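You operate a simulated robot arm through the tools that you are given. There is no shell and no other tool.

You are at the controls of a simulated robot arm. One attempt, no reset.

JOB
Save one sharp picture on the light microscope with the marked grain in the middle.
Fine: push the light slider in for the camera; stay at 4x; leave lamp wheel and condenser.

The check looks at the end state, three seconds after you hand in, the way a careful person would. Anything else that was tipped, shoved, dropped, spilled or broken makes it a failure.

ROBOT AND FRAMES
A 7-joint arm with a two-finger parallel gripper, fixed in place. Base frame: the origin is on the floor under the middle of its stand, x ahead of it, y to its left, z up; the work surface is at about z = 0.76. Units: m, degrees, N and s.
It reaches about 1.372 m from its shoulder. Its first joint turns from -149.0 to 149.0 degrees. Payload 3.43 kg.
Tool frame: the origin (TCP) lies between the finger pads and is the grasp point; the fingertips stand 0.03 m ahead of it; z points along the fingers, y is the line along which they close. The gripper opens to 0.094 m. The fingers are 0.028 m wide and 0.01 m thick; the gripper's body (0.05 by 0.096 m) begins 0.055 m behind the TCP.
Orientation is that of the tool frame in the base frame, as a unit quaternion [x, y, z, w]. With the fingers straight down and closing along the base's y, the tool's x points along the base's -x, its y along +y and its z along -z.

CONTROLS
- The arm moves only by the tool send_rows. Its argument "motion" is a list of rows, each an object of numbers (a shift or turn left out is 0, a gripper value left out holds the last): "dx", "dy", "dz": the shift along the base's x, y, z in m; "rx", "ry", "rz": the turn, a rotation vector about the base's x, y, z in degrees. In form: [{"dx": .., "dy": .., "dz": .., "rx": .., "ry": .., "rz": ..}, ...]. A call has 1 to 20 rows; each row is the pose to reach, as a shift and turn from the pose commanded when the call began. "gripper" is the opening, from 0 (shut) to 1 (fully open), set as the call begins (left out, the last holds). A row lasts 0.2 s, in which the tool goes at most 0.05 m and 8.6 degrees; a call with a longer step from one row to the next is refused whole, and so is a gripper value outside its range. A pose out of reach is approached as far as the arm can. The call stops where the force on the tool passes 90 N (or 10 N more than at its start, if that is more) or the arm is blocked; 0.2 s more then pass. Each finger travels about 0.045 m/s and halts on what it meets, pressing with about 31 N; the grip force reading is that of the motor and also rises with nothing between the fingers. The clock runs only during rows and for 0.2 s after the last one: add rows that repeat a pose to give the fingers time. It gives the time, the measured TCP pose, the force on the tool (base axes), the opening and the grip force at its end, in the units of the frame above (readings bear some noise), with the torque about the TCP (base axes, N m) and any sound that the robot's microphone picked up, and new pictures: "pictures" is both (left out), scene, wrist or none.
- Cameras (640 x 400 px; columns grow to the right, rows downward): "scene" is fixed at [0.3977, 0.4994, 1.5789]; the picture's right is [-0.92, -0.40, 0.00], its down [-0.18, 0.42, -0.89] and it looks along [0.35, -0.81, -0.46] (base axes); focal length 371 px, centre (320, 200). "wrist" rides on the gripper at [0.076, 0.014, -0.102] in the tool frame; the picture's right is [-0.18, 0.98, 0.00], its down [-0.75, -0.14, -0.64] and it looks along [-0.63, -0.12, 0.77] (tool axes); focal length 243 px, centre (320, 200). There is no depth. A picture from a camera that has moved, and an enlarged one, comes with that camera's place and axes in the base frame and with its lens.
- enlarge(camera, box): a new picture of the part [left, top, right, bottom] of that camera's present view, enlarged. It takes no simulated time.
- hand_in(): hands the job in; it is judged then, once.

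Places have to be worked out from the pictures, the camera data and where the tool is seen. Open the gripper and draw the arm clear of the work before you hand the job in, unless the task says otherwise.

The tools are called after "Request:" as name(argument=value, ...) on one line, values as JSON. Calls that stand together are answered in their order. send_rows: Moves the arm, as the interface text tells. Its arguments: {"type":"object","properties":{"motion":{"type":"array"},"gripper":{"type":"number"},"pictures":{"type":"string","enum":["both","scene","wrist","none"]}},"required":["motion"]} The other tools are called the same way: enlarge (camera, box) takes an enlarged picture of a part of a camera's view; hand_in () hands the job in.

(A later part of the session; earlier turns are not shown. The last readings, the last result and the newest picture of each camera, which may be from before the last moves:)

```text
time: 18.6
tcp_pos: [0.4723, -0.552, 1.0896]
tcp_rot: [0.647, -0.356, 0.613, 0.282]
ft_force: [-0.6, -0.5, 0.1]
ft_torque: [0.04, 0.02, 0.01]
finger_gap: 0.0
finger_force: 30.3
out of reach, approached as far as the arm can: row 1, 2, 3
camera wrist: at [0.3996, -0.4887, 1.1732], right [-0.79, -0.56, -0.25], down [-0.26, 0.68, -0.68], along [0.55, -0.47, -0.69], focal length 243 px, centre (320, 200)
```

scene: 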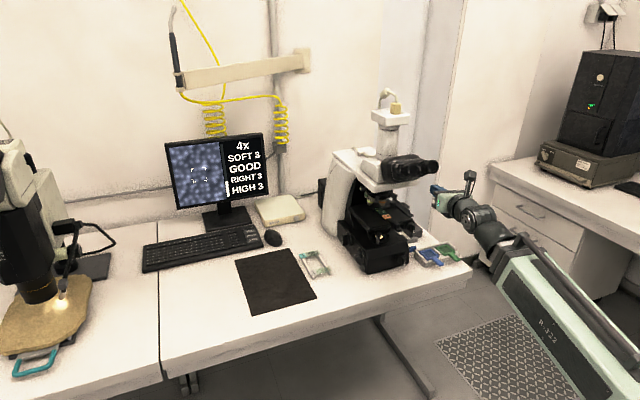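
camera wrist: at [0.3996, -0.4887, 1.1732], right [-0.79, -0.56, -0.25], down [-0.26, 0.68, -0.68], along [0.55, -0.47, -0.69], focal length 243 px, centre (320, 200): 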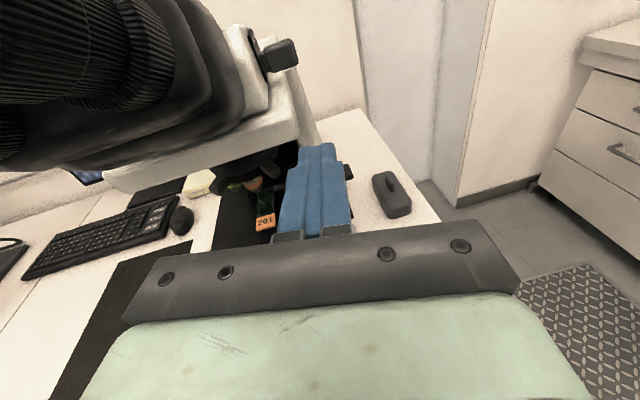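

The arm is at its inner folding limit here, but the knob lies farther out (r≈0.80), so it's fine. I'll continue down to knob height at a ~6 cm standoff, straightening the tool to point along the knob axis.

Request:
send_rows(motion=[{"dx": 0.005, "dy": -0.003, "dz": -0.035, "rx": -0.7, "ry": -0.7, "rz": 1.5}, {"dx": 0.01, "dy": -0.005, "dz": -0.07, "rx": -1.5, "ry": -1.5, "rz": 3}, {"dx": 0.015, "dy": -0.007, "dz": -0.105, "rx": -2.2, "ry": -2.2, "rz": 4.5}, {"dx": 0.017, "dy": -0.009, "dz": -0.14, "rx": -3, "ry": -3, "rz": 6}, {"dx": 0.017, "dy": -0.009, "dz": -0.17, "rx": -3.8, "ry": -3.8, "rz": 8}, {"dx": 0.017, "dy": -0.009, "dz": -0.17, "rx": -3.8, "ry": -3.8, "rz": 8}], gripper=0.5)

Request:
enlarge(camera="wrist", box=[200, 60, 440, 240])

Request:
enlarge(camera="scene", box=[360, 180, 488, 260])

```text
time: 20.0
tcp_pos: [0.4904, -0.5626, 0.9205]
tcp_rot: [0.64, -0.298, 0.664, 0.247]
ft_force: [-0.1, 1.0, -0.2]
ft_torque: [0.02, -0.01, 0.01]
finger_gap: 0.0471
finger_force: 0.1
out of reach, approached as far as the arm can: row 1, 2, 3
camera wrist: at [0.404, -0.5043, 0.9943], right [-0.69, -0.68, -0.26], down [-0.31, 0.6, -0.74], along [0.66, -0.43, -0.62], focal length 243 px, centre (320, 200)
```

scene: 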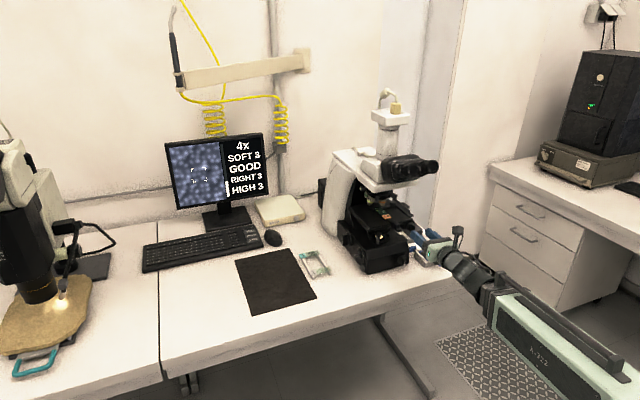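
wrist: 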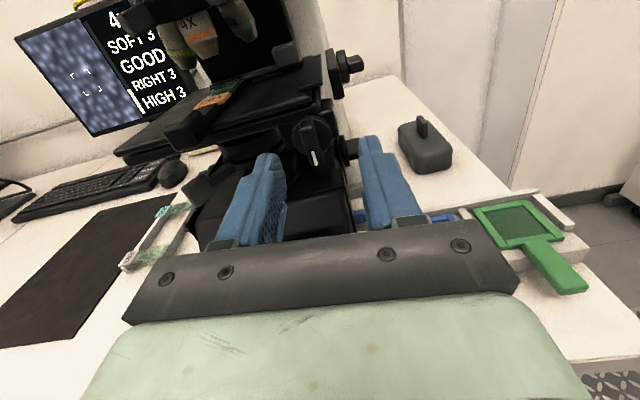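

```text
2.22 times, centred on (320, 150) of wrist
camera zoom: at [0.404, -0.5043, 0.9943], right [-0.69, -0.68, -0.26], down [-0.31, 0.6, -0.74], along [0.66, -0.43, -0.62], focal length 539 px, centre (320, 311)
```

zoom: 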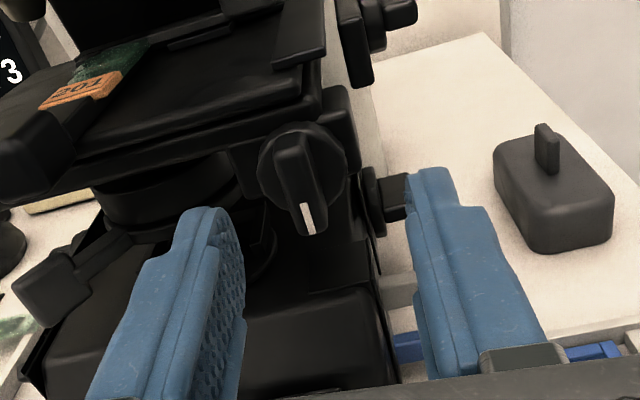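

```text
5.00 times, centred on (424, 220) of scene
camera zoom: at [0.3977, 0.4994, 1.5789], right [-0.92, -0.4, 0.0], down [-0.18, 0.42, -0.89], along [0.35, -0.81, -0.46], focal length 1855 px, centre (-200, 100)
```

zoom: 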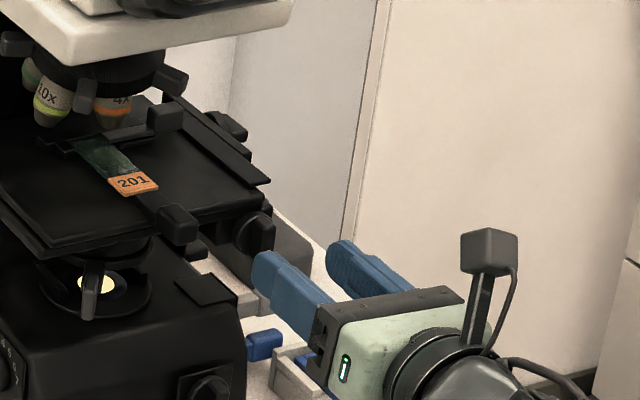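

Now there's a clear view of the front stage knob; its bar face is at about (0.531,-0.596,0.921), ~5 mm left of the tool axis and 52 mm ahead. I'll centre laterally and advance 36 mm so the open fingers straddle the bar.

Request:
send_rows(motion=[{"dx": 0.0038, "dy": 0.0038}, {"dx": 0.0108, "dy": -0.0033}, {"dx": 0.0178, "dy": -0.0105}, {"dx": 0.0235, "dy": -0.0163}, {"dx": 0.029, "dy": -0.022}, {"dx": 0.029, "dy": -0.022}], pictures="both")

Request:
enlarge(camera="wrist", box=[200, 60, 440, 240])

Request:
enlarge(camera="scene", box=[360, 180, 488, 260])

```text
time: 21.4
tcp_pos: [0.519, -0.584, 0.9195]
tcp_rot: [0.64, -0.297, 0.664, 0.247]
ft_force: [-0.5, 0.5, -0.6]
ft_torque: [0.03, 0.01, 0.02]
finger_gap: 0.0471
finger_force: 0.0
camera wrist: at [0.4325, -0.526, 0.9938], right [-0.69, -0.68, -0.26], down [-0.31, 0.6, -0.74], along [0.66, -0.43, -0.62], focal length 243 px, centre (320, 200)
```

scene: 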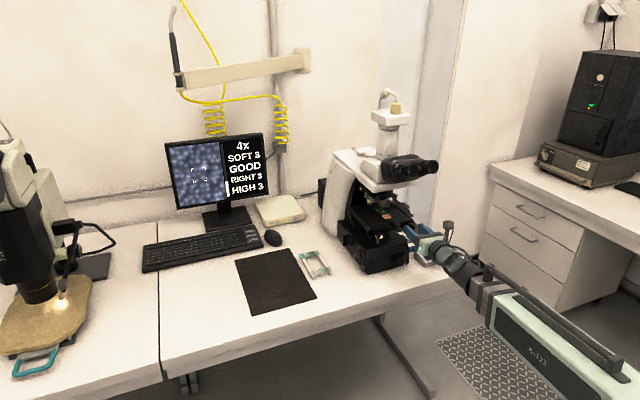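
wrist: 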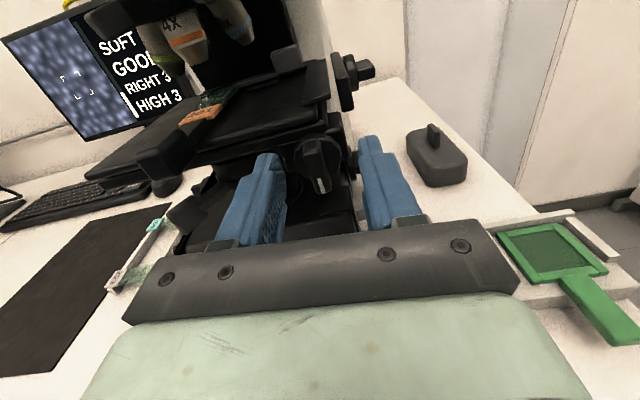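

```text
2.22 times, centred on (320, 150) of wrist
camera zoom: at [0.4325, -0.526, 0.9938], right [-0.69, -0.68, -0.26], down [-0.31, 0.6, -0.74], along [0.66, -0.43, -0.62], focal length 539 px, centre (320, 311)
```

zoom: 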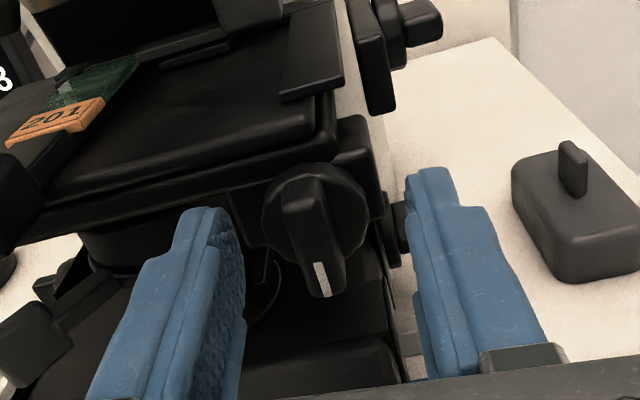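

```text
5.00 times, centred on (424, 220) of scene
camera zoom: at [0.3977, 0.4994, 1.5789], right [-0.92, -0.4, 0.0], down [-0.18, 0.42, -0.89], along [0.35, -0.81, -0.46], focal length 1855 px, centre (-200, 100)
```

zoom: 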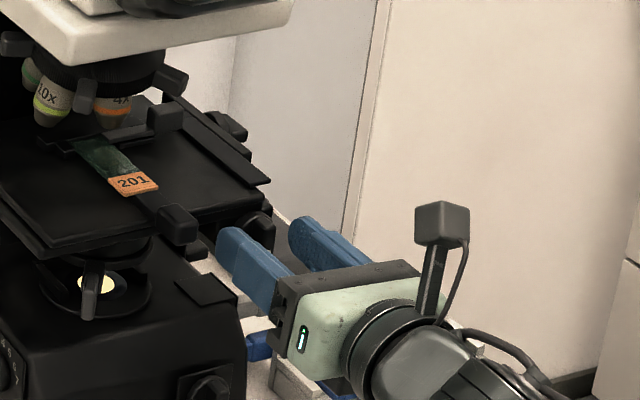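

The bar sits centred between the fingers with ~12 mm overlap. Closing the gripper on it.

Request:
send_rows(motion=[{"dx": 0}, {"dx": 0}, {"dx": 0}, {"dx": 0}, {"dx": 0}], gripper=0)

Request:
enlarge(camera="wrist", box=[0, 0, 440, 240])

Request:
enlarge(camera="scene", box=[150, 120, 310, 220])

```text
time: 22.6
tcp_pos: [0.5195, -0.5833, 0.9204]
tcp_rot: [0.64, -0.298, 0.664, 0.248]
ft_force: [18.0, 16.6, -1.3]
ft_torque: [-0.01, -0.1, 0.77]
finger_gap: 0.0285
finger_force: 44.8
camera wrist: at [0.4334, -0.5251, 0.994], right [-0.69, -0.68, -0.26], down [-0.31, 0.59, -0.74], along [0.66, -0.43, -0.62], focal length 243 px, centre (320, 200)
```

scene: 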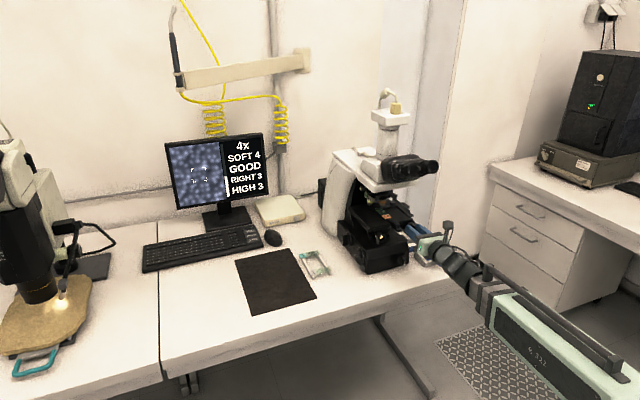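
wrist: 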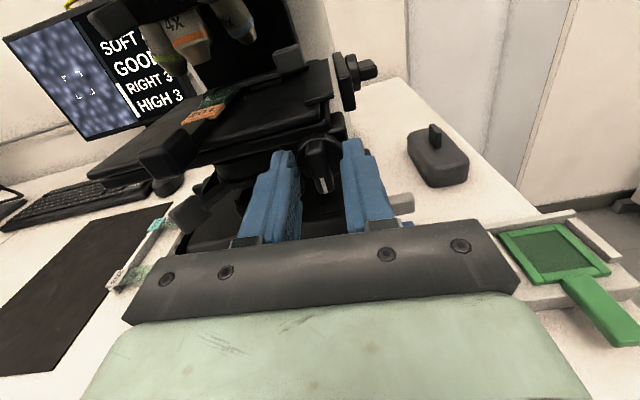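

```text
1.45 times, centred on (220, 120) of wrist
camera zoom: at [0.4334, -0.5251, 0.994], right [-0.69, -0.68, -0.26], down [-0.31, 0.59, -0.74], along [0.66, -0.43, -0.62], focal length 353 px, centre (466, 316)
```

zoom: 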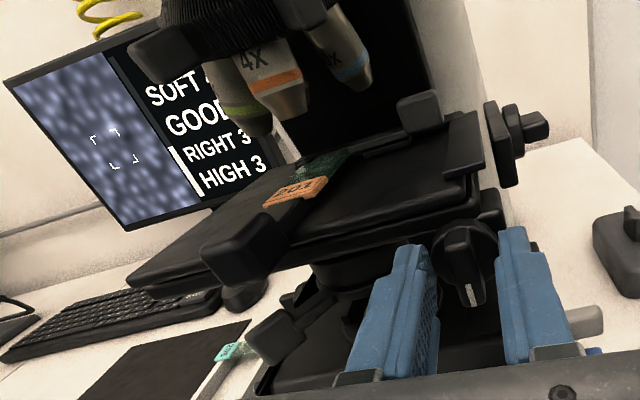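

```text
4.00 times, centred on (230, 170) of scene
camera zoom: at [0.3977, 0.4994, 1.5789], right [-0.92, -0.4, 0.0], down [-0.18, 0.42, -0.89], along [0.35, -0.81, -0.46], focal length 1484 px, centre (680, 320)
```

zoom: 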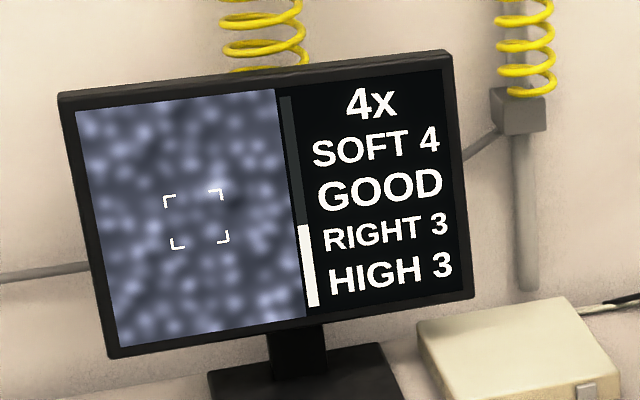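

The fingers stopped at 28.5 mm with a sideways force — the tips are on the knob's disc rather than the bar, and SOFT went 3→4. I'll reopen and check what changed.

Request:
send_rows(motion=[{"dx": 0}, {"dx": 0}, {"dx": 0}], gripper=0.5)

Request:
enlarge(camera="wrist", box=[240, 100, 400, 200])

Request:
enlarge(camera="scene", box=[150, 120, 310, 220])

```text
time: 23.4
tcp_pos: [0.5188, -0.5853, 0.9204]
tcp_rot: [0.64, -0.299, 0.663, 0.248]
ft_force: [-1.5, 0.6, 0.6]
ft_torque: [0.0, -0.03, -0.04]
finger_gap: 0.0472
finger_force: 0.0
camera wrist: at [0.4323, -0.5262, 0.9938], right [-0.69, -0.68, -0.26], down [-0.31, 0.6, -0.74], along [0.66, -0.43, -0.62], focal length 243 px, centre (320, 200)
```

scene: 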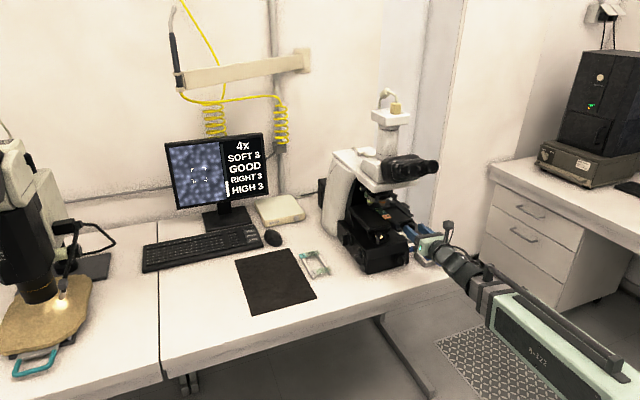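
wrist: 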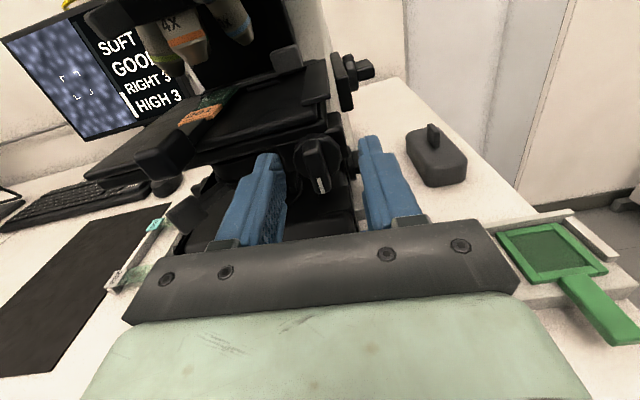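

```text
4.00 times, centred on (320, 150) of wrist
camera zoom: at [0.4323, -0.5262, 0.9938], right [-0.69, -0.68, -0.26], down [-0.31, 0.6, -0.74], along [0.66, -0.43, -0.62], focal length 970 px, centre (320, 400)
```

zoom: 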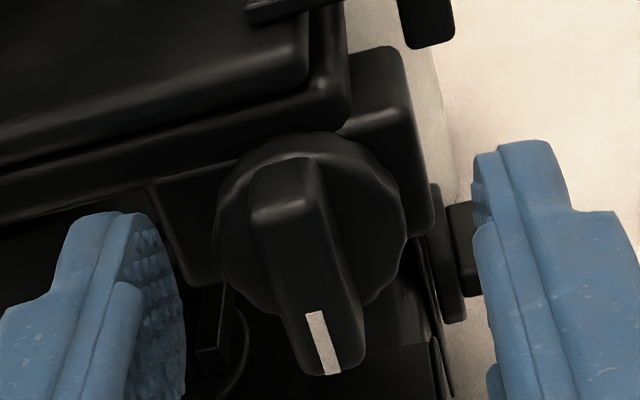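

```text
4.00 times, centred on (230, 170) of scene
camera zoom: at [0.3977, 0.4994, 1.5789], right [-0.92, -0.4, 0.0], down [-0.18, 0.42, -0.89], along [0.35, -0.81, -0.46], focal length 1484 px, centre (680, 320)
```

zoom: 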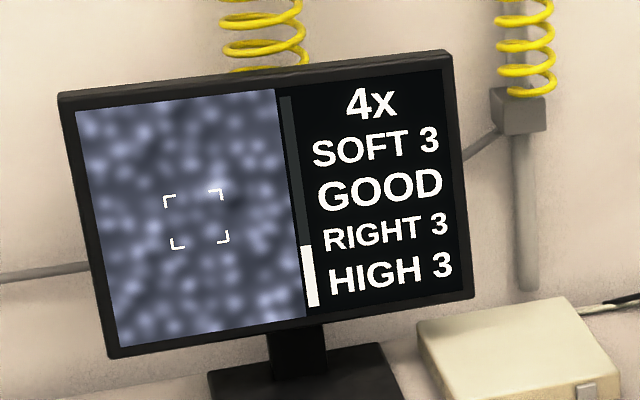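

The change was only elastic (SOFT back to 3, pointer unmoved). I'll retract 5 mm and trim down/left slightly so only the bar is gripped, then close.

Request:
send_rows(motion=[{"dx": -0.0028, "dy": 0.0043, "dz": -0.0025}, {"dx": -0.0028, "dy": 0.0043, "dz": -0.0025}], gripper=0.35, pictures="none")

Request:
send_rows(motion=[{"dx": 0}, {"dx": 0}, {"dx": 0}, {"dx": 0}], gripper=0)

Request:
enlarge(camera="wrist", box=[240, 100, 400, 200])

Request:
enlarge(camera="scene", box=[150, 120, 310, 220])

```text
time: 24.0
tcp_pos: [0.5155, -0.5797, 0.9186]
tcp_rot: [0.64, -0.298, 0.664, 0.247]
ft_force: [-0.2, 0.5, -0.2]
ft_torque: [-0.03, 0.0, -0.02]
finger_gap: 0.0328
finger_force: 0.0
```

```text
time: 25.0
tcp_pos: [0.5179, -0.5801, 0.9177]
tcp_rot: [0.64, -0.298, 0.664, 0.247]
ft_force: [5.2, 3.9, 1.7]
ft_torque: [-0.33, -0.36, 0.34]
finger_gap: 0.0108
finger_force: 44.7
camera wrist: at [0.4302, -0.5214, 0.9918], right [-0.69, -0.68, -0.26], down [-0.31, 0.6, -0.74], along [0.66, -0.43, -0.62], focal length 243 px, centre (320, 200)
```

scene: 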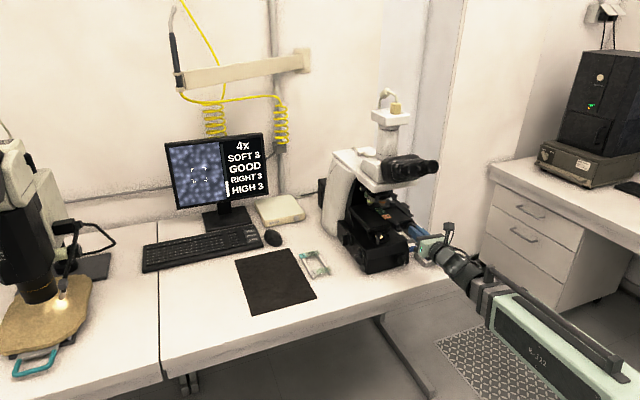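
wrist: 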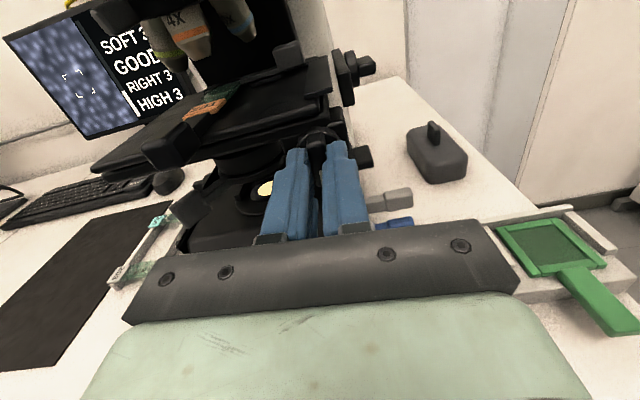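

```text
4.00 times, centred on (320, 150) of wrist
camera zoom: at [0.4302, -0.5214, 0.9918], right [-0.69, -0.68, -0.26], down [-0.31, 0.6, -0.74], along [0.66, -0.43, -0.62], focal length 970 px, centre (320, 400)
```

zoom: 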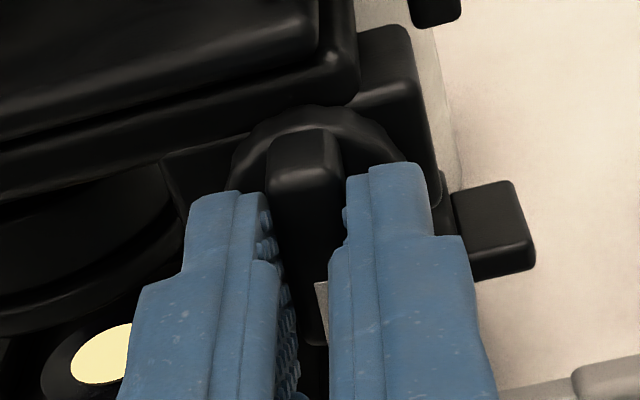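

```text
4.00 times, centred on (230, 170) of scene
camera zoom: at [0.3977, 0.4994, 1.5789], right [-0.92, -0.4, 0.0], down [-0.18, 0.42, -0.89], along [0.35, -0.81, -0.46], focal length 1484 px, centre (680, 320)
```

zoom: 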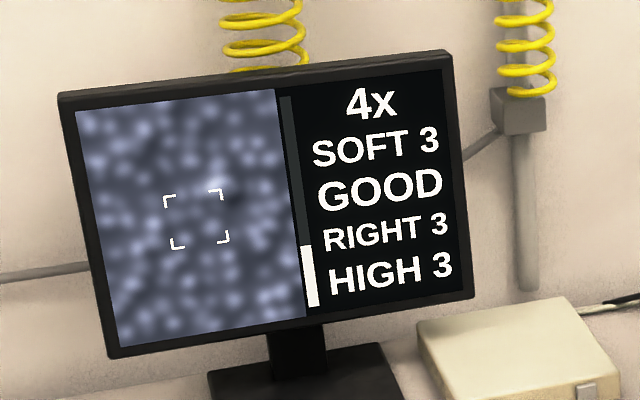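

The bar is gripped (10.8 mm). I'll turn it clockwise (seen from the front) by 16° and check the monitor.

Request:
send_rows(motion=[{"rx": 2.8, "ry": -2.85}, {"rx": 5.6, "ry": -5.7}, {"rx": 8.4, "ry": -8.55}, {"rx": 11.2, "ry": -11.4}, {"rx": 11.2, "ry": -11.4}])

Request:
enlarge(camera="scene", box=[150, 120, 310, 220])

Request:
enlarge(camera="wrist", box=[240, 100, 400, 200])

```text
time: 26.2
tcp_pos: [0.5166, -0.58, 0.9173]
tcp_rot: [0.591, -0.385, 0.692, 0.153]
ft_force: [16.9, 10.6, 2.9]
ft_torque: [0.39, 0.39, 0.82]
finger_gap: 0.0108
finger_force: 44.7
camera wrist: at [0.4162, -0.5352, 0.9832], right [-0.61, -0.6, -0.52], down [-0.17, 0.73, -0.66], along [0.78, -0.31, -0.55], focal length 243 px, centre (320, 200)
```

scene: 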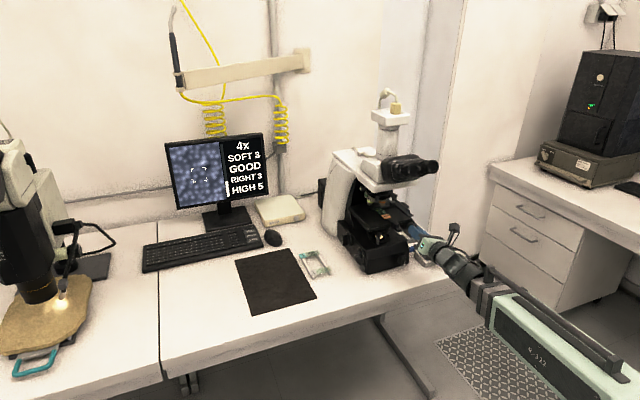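
wrist: 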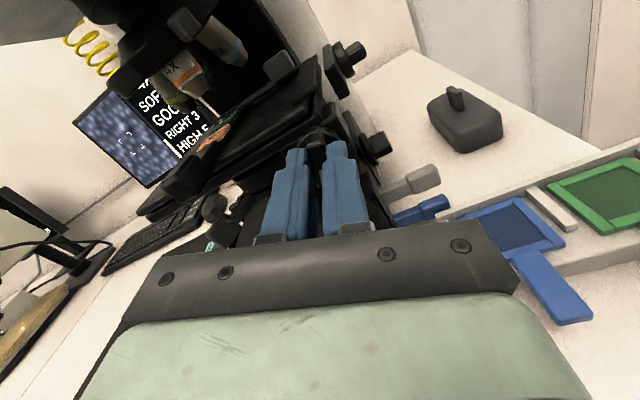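

```text
4.00 times, centred on (230, 170) of scene
camera zoom: at [0.3977, 0.4994, 1.5789], right [-0.92, -0.4, 0.0], down [-0.18, 0.42, -0.89], along [0.35, -0.81, -0.46], focal length 1484 px, centre (680, 320)
```

zoom: 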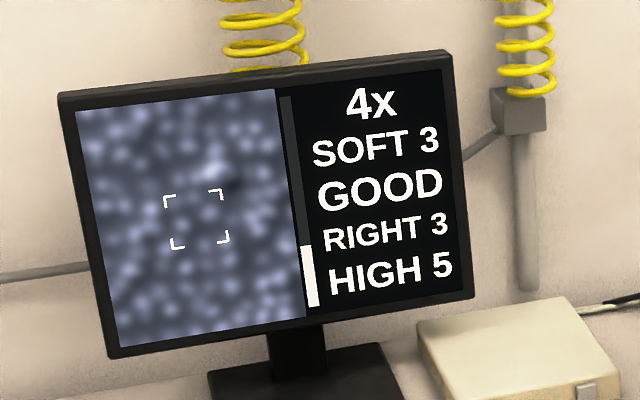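

```text
4.00 times, centred on (320, 150) of wrist
camera zoom: at [0.4162, -0.5352, 0.9832], right [-0.61, -0.6, -0.52], down [-0.17, 0.73, -0.66], along [0.78, -0.31, -0.55], focal length 970 px, centre (320, 400)
```

zoom: 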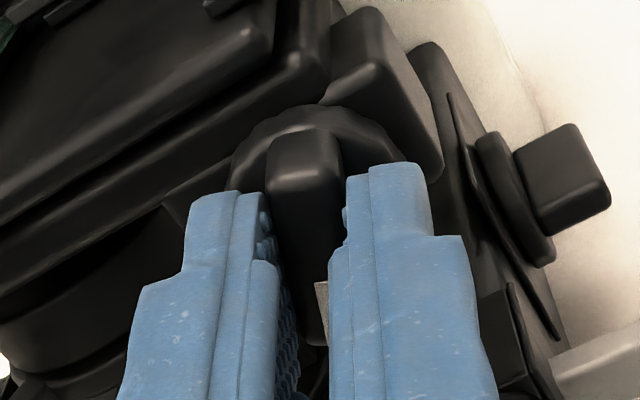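

Clockwise raised HIGH from 3 to 5, so I need counterclockwise. I'll turn back 16° and a further 10°, then check.

Request:
send_rows(motion=[{"rx": -2.8, "ry": 2.85}, {"rx": -5.6, "ry": 5.7}, {"rx": -8.4, "ry": 8.55}, {"rx": -11.2, "ry": 11.4}, {"rx": -14.7, "ry": 14.9}, {"rx": -18.3, "ry": 18.5}, {"rx": -18.3, "ry": 18.5}])

Request:
enlarge(camera="scene", box=[150, 120, 310, 220])

Request:
enlarge(camera="wrist", box=[240, 100, 400, 200])

```text
time: 27.8
tcp_pos: [0.5167, -0.5798, 0.9179]
tcp_rot: [0.663, -0.24, 0.64, 0.305]
ft_force: [17.0, 10.3, 1.8]
ft_torque: [-0.38, -0.33, 0.71]
finger_gap: 0.011
finger_force: 44.1
camera wrist: at [0.4395, -0.512, 0.994], right [-0.71, -0.7, -0.09], down [-0.4, 0.5, -0.77], along [0.58, -0.51, -0.64], focal length 243 px, centre (320, 200)
```

scene: 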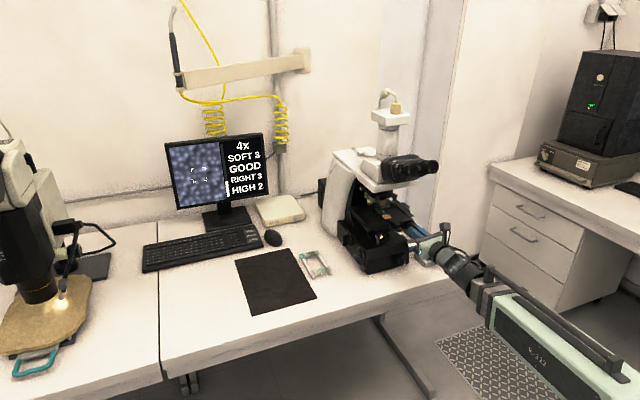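
wrist: 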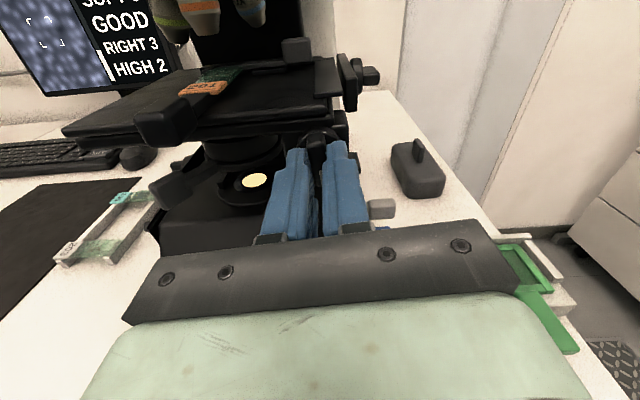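

```text
4.00 times, centred on (230, 170) of scene
camera zoom: at [0.3977, 0.4994, 1.5789], right [-0.92, -0.4, 0.0], down [-0.18, 0.42, -0.89], along [0.35, -0.81, -0.46], focal length 1484 px, centre (680, 320)
```

zoom: 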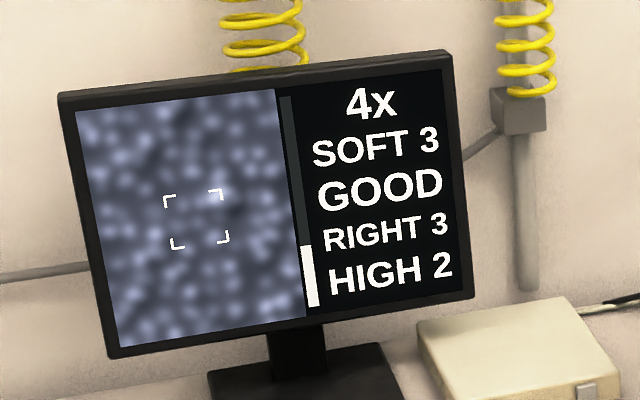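

```text
4.00 times, centred on (320, 150) of wrist
camera zoom: at [0.4395, -0.512, 0.994], right [-0.71, -0.7, -0.09], down [-0.4, 0.5, -0.77], along [0.58, -0.51, -0.64], focal length 970 px, centre (320, 400)
```

zoom: 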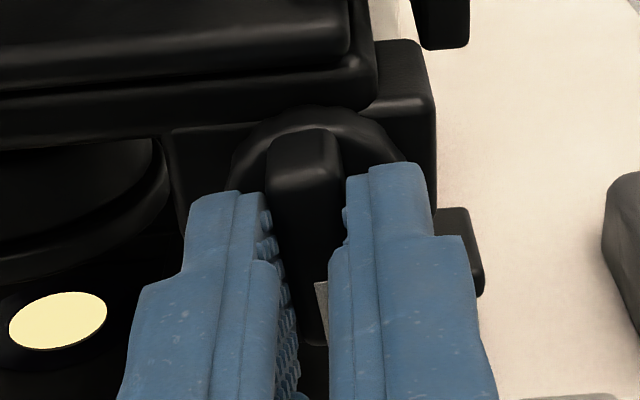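

HIGH 2 now; roughly 8–9° per unit. No reach problem, so I continue counterclockwise 14°.

Request:
send_rows(motion=[{"rx": -2.5, "ry": 2.5}, {"rx": -5, "ry": 5}, {"rx": -7.5, "ry": 7.5}, {"rx": -10, "ry": 10}, {"rx": -10, "ry": 10}])

Request:
enlarge(camera="scene", box=[150, 120, 310, 220])

```text
time: 29.0
tcp_pos: [0.516, -0.5798, 0.9179]
tcp_rot: [0.688, -0.156, 0.599, 0.38]
ft_force: [15.5, 10.9, 3.4]
ft_torque: [-0.06, -0.03, 0.72]
finger_gap: 0.0109
finger_force: 44.3
camera wrist: at [0.4527, -0.4988, 0.9931], right [-0.7, -0.69, 0.16], down [-0.53, 0.37, -0.76], along [0.47, -0.62, -0.63], focal length 243 px, centre (320, 200)
```

scene: 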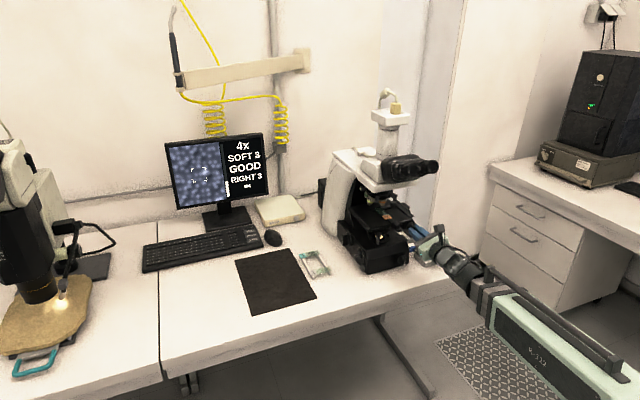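
wrist: 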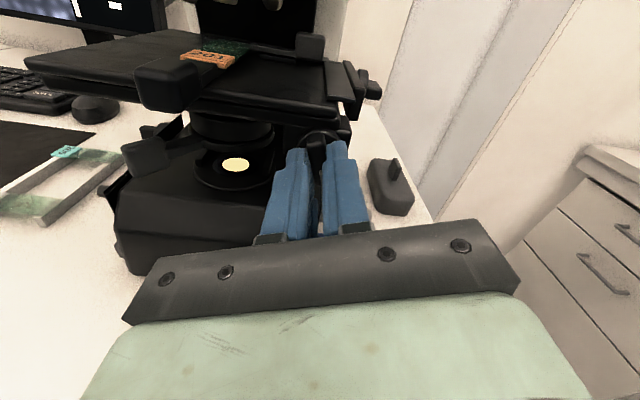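

```text
4.00 times, centred on (230, 170) of scene
camera zoom: at [0.3977, 0.4994, 1.5789], right [-0.92, -0.4, 0.0], down [-0.18, 0.42, -0.89], along [0.35, -0.81, -0.46], focal length 1484 px, centre (680, 320)
```

zoom: 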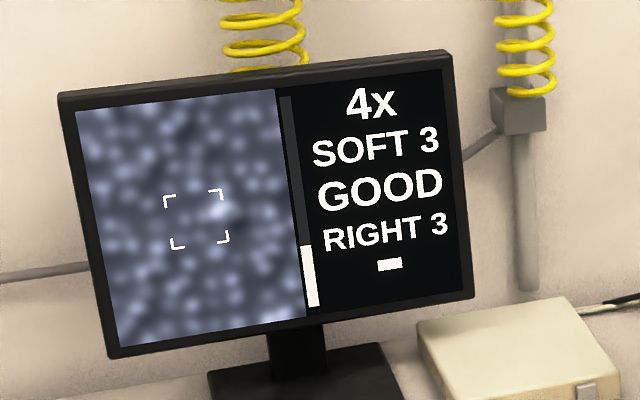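

HIGH is now cleared (dash) — vertical centring is within tolerance. I'll release the knob and confirm it holds.

Request:
send_rows(motion=[{"dx": 0}, {"dx": 0}, {"dx": 0}], gripper=0.45)

Request:
enlarge(camera="scene", box=[150, 120, 310, 220])

Request:
enlarge(camera="wrist", box=[240, 60, 432, 180])

```text
time: 29.8
tcp_pos: [0.5151, -0.5809, 0.917]
tcp_rot: [0.687, -0.157, 0.598, 0.382]
ft_force: [-0.8, 0.4, 0.3]
ft_torque: [-0.02, -0.02, 0.01]
finger_gap: 0.0421
finger_force: 0.0
camera wrist: at [0.4521, -0.4995, 0.993], right [-0.7, -0.69, 0.16], down [-0.53, 0.37, -0.76], along [0.47, -0.62, -0.63], focal length 243 px, centre (320, 200)
```

scene: 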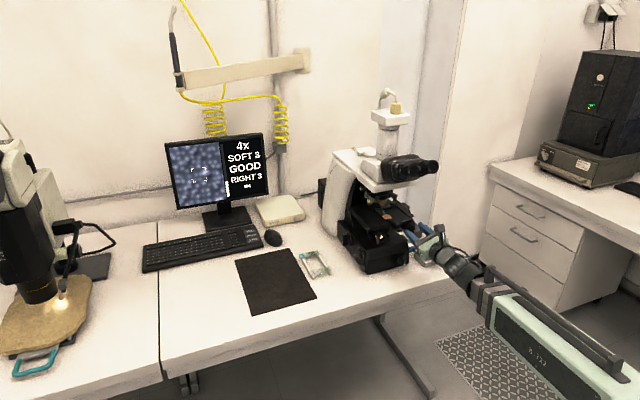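
wrist: 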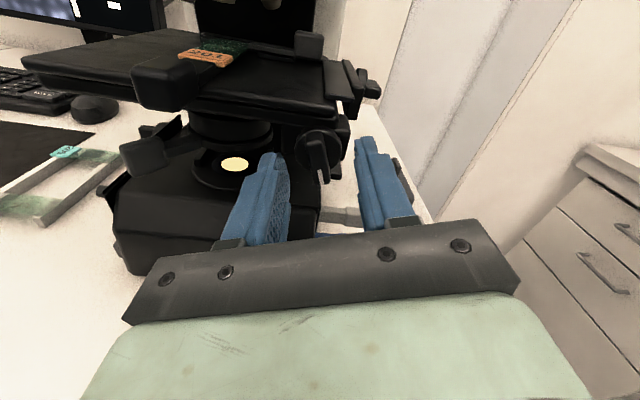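

```text
4.00 times, centred on (230, 170) of scene
camera zoom: at [0.3977, 0.4994, 1.5789], right [-0.92, -0.4, 0.0], down [-0.18, 0.42, -0.89], along [0.35, -0.81, -0.46], focal length 1484 px, centre (680, 320)
```

zoom: 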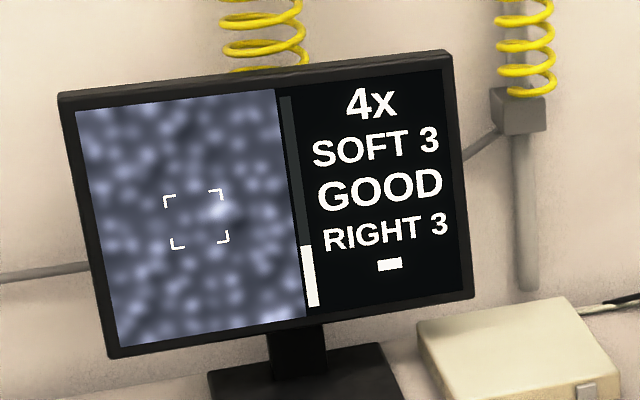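

```text
3.33 times, centred on (336, 120) of wrist
camera zoom: at [0.4521, -0.4995, 0.993], right [-0.7, -0.69, 0.16], down [-0.53, 0.37, -0.76], along [0.47, -0.62, -0.63], focal length 809 px, centre (267, 467)
```

zoom: 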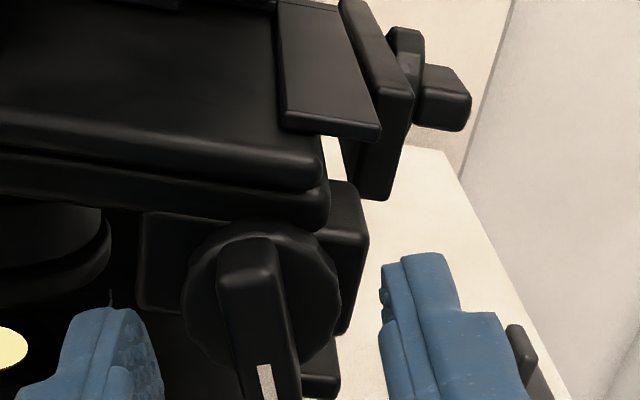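

Vertical centring holds. Next is the right-side stage knob (axis pointing to the microscope's right). I'll retract from the front knob and undo the 20° roll first.

Request:
send_rows(motion=[{"dx": -0.008, "dy": 0.008}, {"dx": -0.016, "dy": 0.016}, {"dx": -0.025, "dy": 0.023, "rx": 4, "ry": -4}, {"dx": -0.027, "dy": 0.022, "rx": 8, "ry": -8}, {"dx": -0.03, "dy": 0.01, "rx": 12, "ry": -12}, {"dx": -0.035, "dy": 0.0, "rx": 14, "ry": -14}, {"dx": -0.045, "dy": -0.02, "dz": 0.02, "rx": 14, "ry": -14}, {"dx": -0.055, "dy": -0.04, "dz": 0.04, "rx": 14, "ry": -14}])

```text
time: 31.6
tcp_pos: [0.4615, -0.6196, 0.9571]
tcp_rot: [0.651, -0.274, 0.654, 0.272]
ft_force: [0.4, -0.1, -0.1]
ft_torque: [0.03, -0.04, 0.0]
finger_gap: 0.0423
finger_force: 0.1
camera wrist: at [0.3789, -0.5586, 1.0326], right [-0.7, -0.69, -0.19], down [-0.35, 0.56, -0.76], along [0.63, -0.46, -0.63], focal length 243 px, centre (320, 200)
```

scene: 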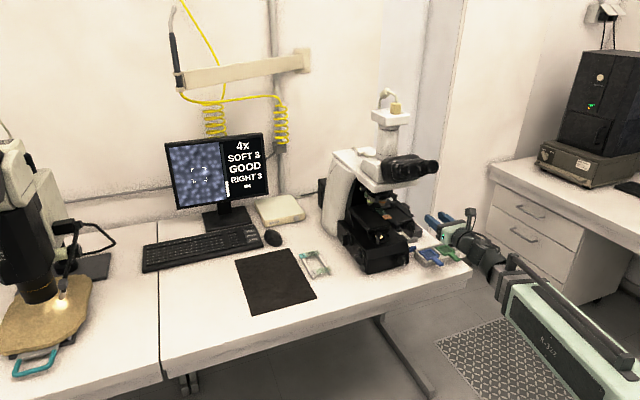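
wrist: 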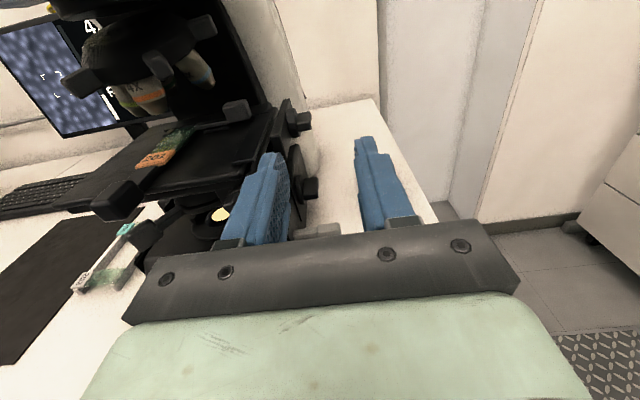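

Good position. I'll zoom on the right-side stage knob profile from here.

Request:
enlarge(camera="wrist", box=[240, 80, 368, 240])

Request:
enlarge(camera="scene", box=[380, 180, 480, 260])

```text
2.50 times, centred on (304, 160) of wrist
camera zoom: at [0.3789, -0.5586, 1.0326], right [-0.7, -0.69, -0.19], down [-0.35, 0.56, -0.76], along [0.63, -0.46, -0.63], focal length 606 px, centre (360, 300)
```

zoom: 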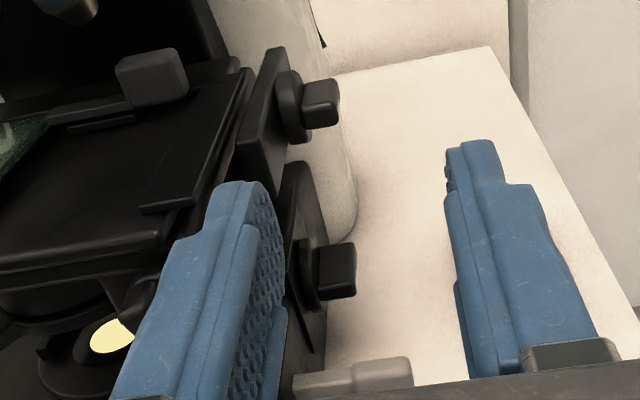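

```text
5.00 times, centred on (430, 220) of scene
camera zoom: at [0.3977, 0.4994, 1.5789], right [-0.92, -0.4, 0.0], down [-0.18, 0.42, -0.89], along [0.35, -0.81, -0.46], focal length 1855 px, centre (-230, 100)
```

zoom: 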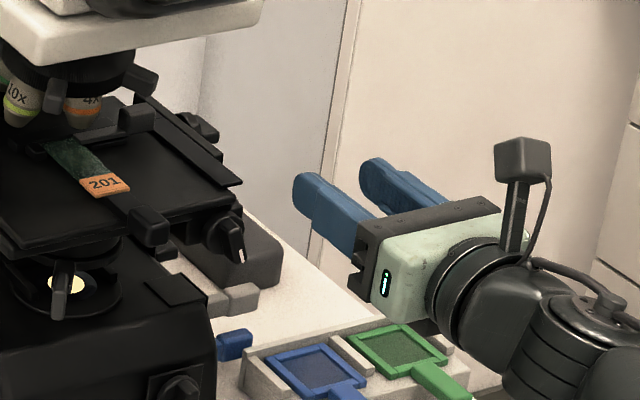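

Positions confirm: right stage knob (0.587,-0.717,0.935), right base knob (0.610,-0.717,0.832). I'll move outward to the right and yaw the tool 45° toward facing the microscope's right side, checking reach.

Request:
send_rows(motion=[{"dx": -0.015, "dy": -0.015, "rz": 0}, {"dx": -0.03, "dy": -0.03, "rz": 7}, {"dx": -0.04, "dy": -0.045, "rz": 14}, {"dx": -0.05, "dy": -0.06, "rz": 21}, {"dx": -0.05, "dy": -0.075, "rz": 28}, {"dx": -0.05, "dy": -0.085, "rz": 36}, {"dx": -0.05, "dy": -0.095, "rz": 44}, {"dx": -0.05, "dy": -0.095, "rz": 44}])

```text
time: 33.4
tcp_pos: [0.4095, -0.7147, 0.9581]
tcp_rot: [0.706, -0.01, 0.708, 0.008]
ft_force: [-0.1, -0.2, -0.2]
ft_torque: [0.02, 0.01, 0.0]
finger_gap: 0.0422
finger_force: 0.1
camera wrist: at [0.3076, -0.7279, 1.0326], right [-0.02, -0.98, -0.19], down [-0.64, 0.16, -0.76], along [0.77, 0.1, -0.63], focal length 243 px, centre (320, 200)
```

scene: 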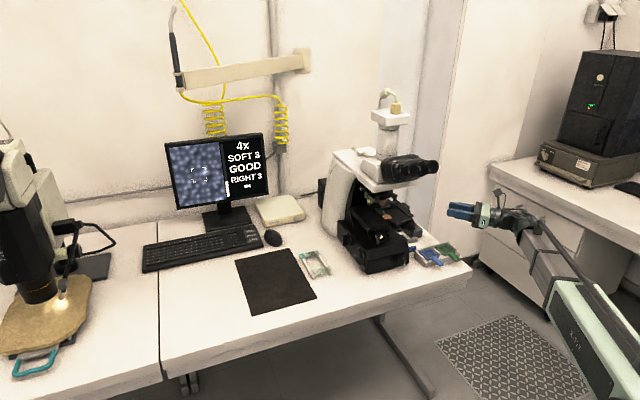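
wrist: 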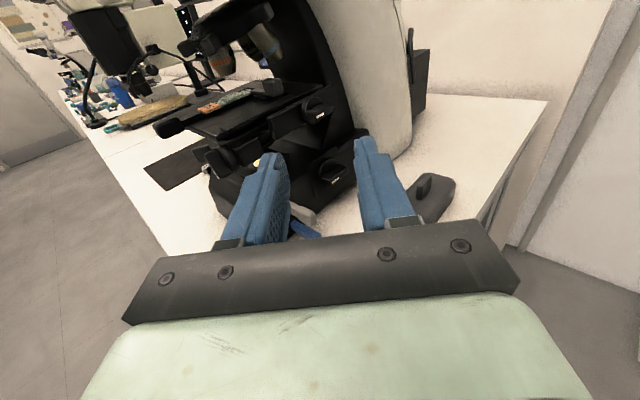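

Reached cleanly (tool along +x). I'll yaw another 45° so the tool faces the right side squarely, keeping ~12 cm standoff.

Request:
send_rows(motion=[{"dx": 0.0, "dy": -0.012, "rz": 7.5}, {"dx": 0.0, "dy": -0.025, "rz": 15}, {"dx": 0.005, "dy": -0.04, "rz": 22.5}, {"dx": 0.01, "dy": -0.055, "rz": 30}, {"dx": 0.015, "dy": -0.065, "rz": 37.5}, {"dx": 0.02, "dy": -0.07, "rz": 45}, {"dx": 0.02, "dy": -0.07, "rz": 45}])

Request:
enlarge(camera="wrist", box=[160, 40, 480, 240])

```text
time: 35.0
tcp_pos: [0.4301, -0.7828, 0.9583]
tcp_rot: [0.665, 0.235, 0.667, -0.239]
ft_force: [-1.2, 0.0, -0.5]
ft_torque: [-0.03, 0.0, -0.03]
finger_gap: 0.0422
finger_force: 0.0
out of reach, approached as far as the arm can: row 6, 7
camera wrist: at [0.3604, -0.8592, 1.0329], right [0.62, -0.76, -0.19], down [-0.59, -0.29, -0.76], along [0.52, 0.58, -0.63], focal length 243 px, centre (320, 200)
```

scene: 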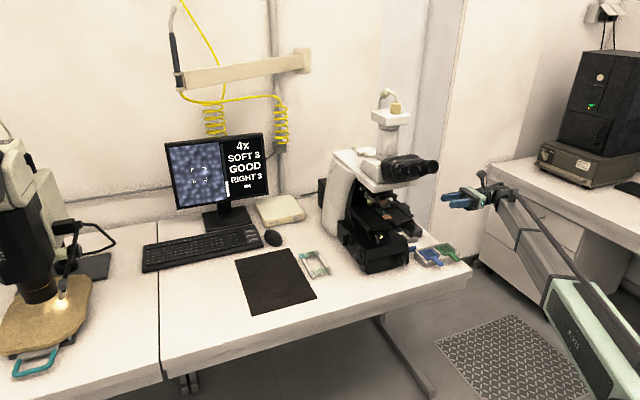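
wrist: 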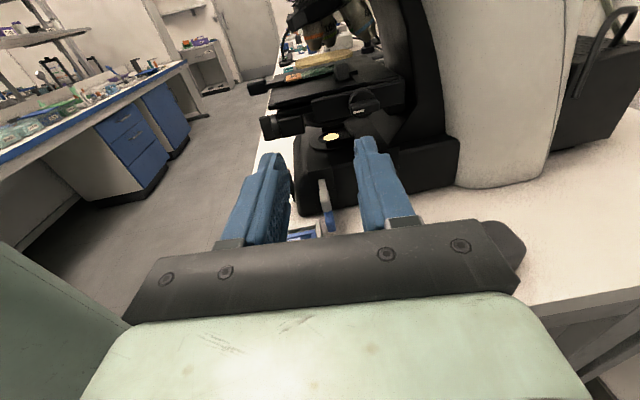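

```text
2.00 times, centred on (320, 140) of wrist
camera zoom: at [0.3604, -0.8592, 1.0329], right [0.62, -0.76, -0.19], down [-0.59, -0.29, -0.76], along [0.52, 0.58, -0.63], focal length 485 px, centre (320, 320)
```

zoom: 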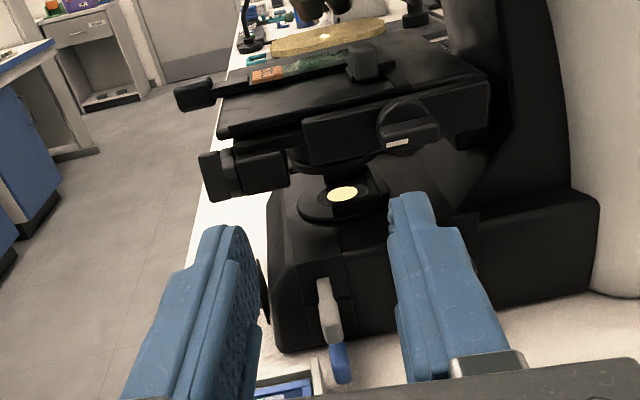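

The yaw limit is ~39° here, close enough to the knob axis. I also see both right-side knob bars are horizontal (pointer toward the front), so I'll roll the tool +90° to close the fingers vertically.

Request:
send_rows(motion=[{"rx": 5.8, "ry": 4.7}, {"rx": 11.6, "ry": 9.5}, {"rx": 17.4, "ry": 14.2}, {"rx": 23.3, "ry": 18.9}, {"rx": 29.1, "ry": 23.7}, {"rx": 34.9, "ry": 28.4}, {"rx": 40.7, "ry": 33.1}, {"rx": 46.5, "ry": 37.9}, {"rx": 52.3, "ry": 42.6}, {"rx": 58.2, "ry": 47.3}, {"rx": 64, "ry": 52.1}, {"rx": 69.8, "ry": 56.8}, {"rx": 69.8, "ry": 56.8}])

Request:
enlarge(camera="wrist", box=[160, 0, 480, 240])

```text
time: 37.8
tcp_pos: [0.4312, -0.7824, 0.9583]
tcp_rot: [-0.638, 0.306, -0.302, 0.639]
ft_force: [-0.7, -0.3, 0.3]
ft_torque: [-0.04, 0.01, 0.01]
finger_gap: 0.0424
finger_force: 0.0
camera wrist: at [0.399, -0.9068, 0.9427], right [-0.12, 0.15, -0.98], down [-0.97, 0.18, 0.14], along [0.2, 0.97, 0.12], focal length 243 px, centre (320, 200)
```

scene: 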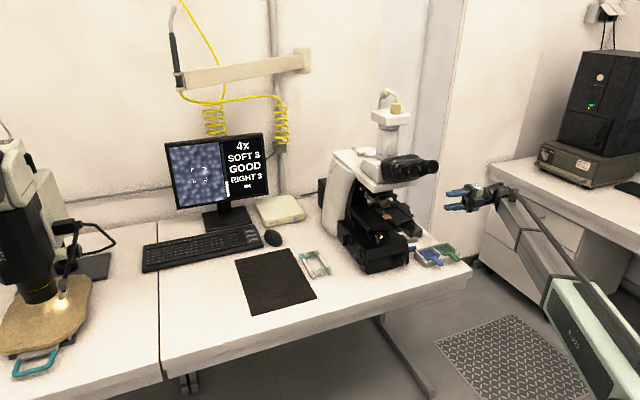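
wrist: 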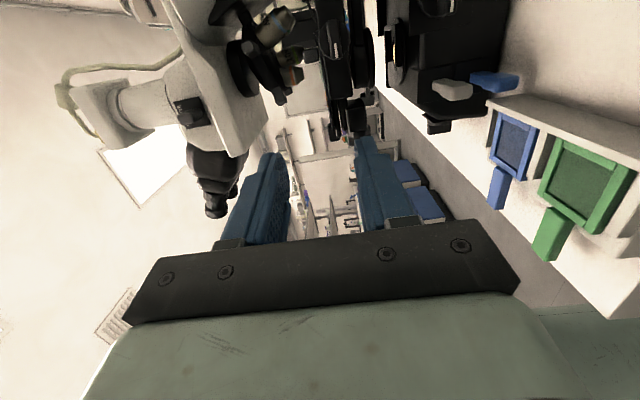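

```text
1.67 times, centred on (320, 120) of wrist
camera zoom: at [0.399, -0.9068, 0.9427], right [-0.12, 0.15, -0.98], down [-0.97, 0.18, 0.14], along [0.2, 0.97, 0.12], focal length 404 px, centre (320, 333)
```

zoom: 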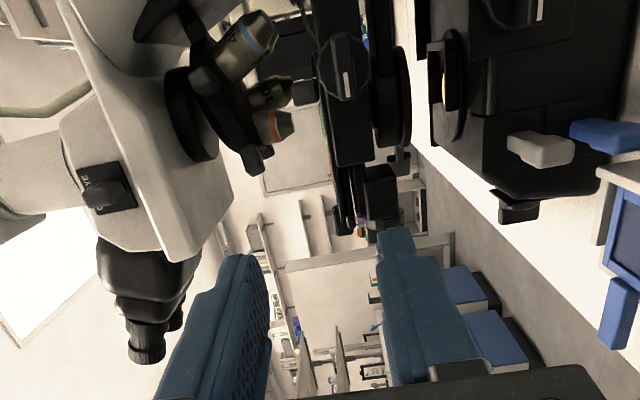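

Roll reached. The right stage knob with a horizontal bar is visible at the top of the view; I'll zoom for precise localization.

Request:
enlarge(camera="wrist", box=[290, 0, 386, 60])

Request:
enlarge(camera="wrist", box=[380, 0, 476, 60])

```text
6.67 times, centred on (338, 30) of wrist
camera zoom: at [0.399, -0.9068, 0.9427], right [-0.12, 0.15, -0.98], down [-0.97, 0.18, 0.14], along [0.2, 0.97, 0.12], focal length 1618 px, centre (200, 1333)
```

zoom: 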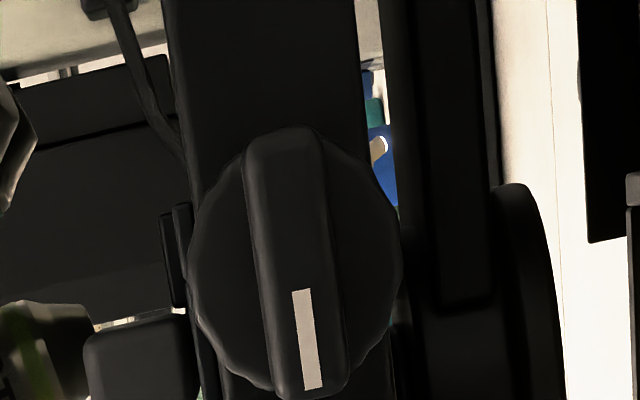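

```text
6.67 times, centred on (428, 30) of wrist
camera zoom: at [0.399, -0.9068, 0.9427], right [-0.12, 0.15, -0.98], down [-0.97, 0.18, 0.14], along [0.2, 0.97, 0.12], focal length 1618 px, centre (-400, 1333)
```

zoom: 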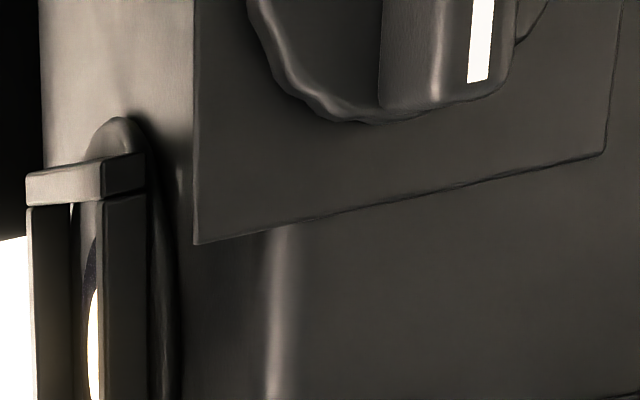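

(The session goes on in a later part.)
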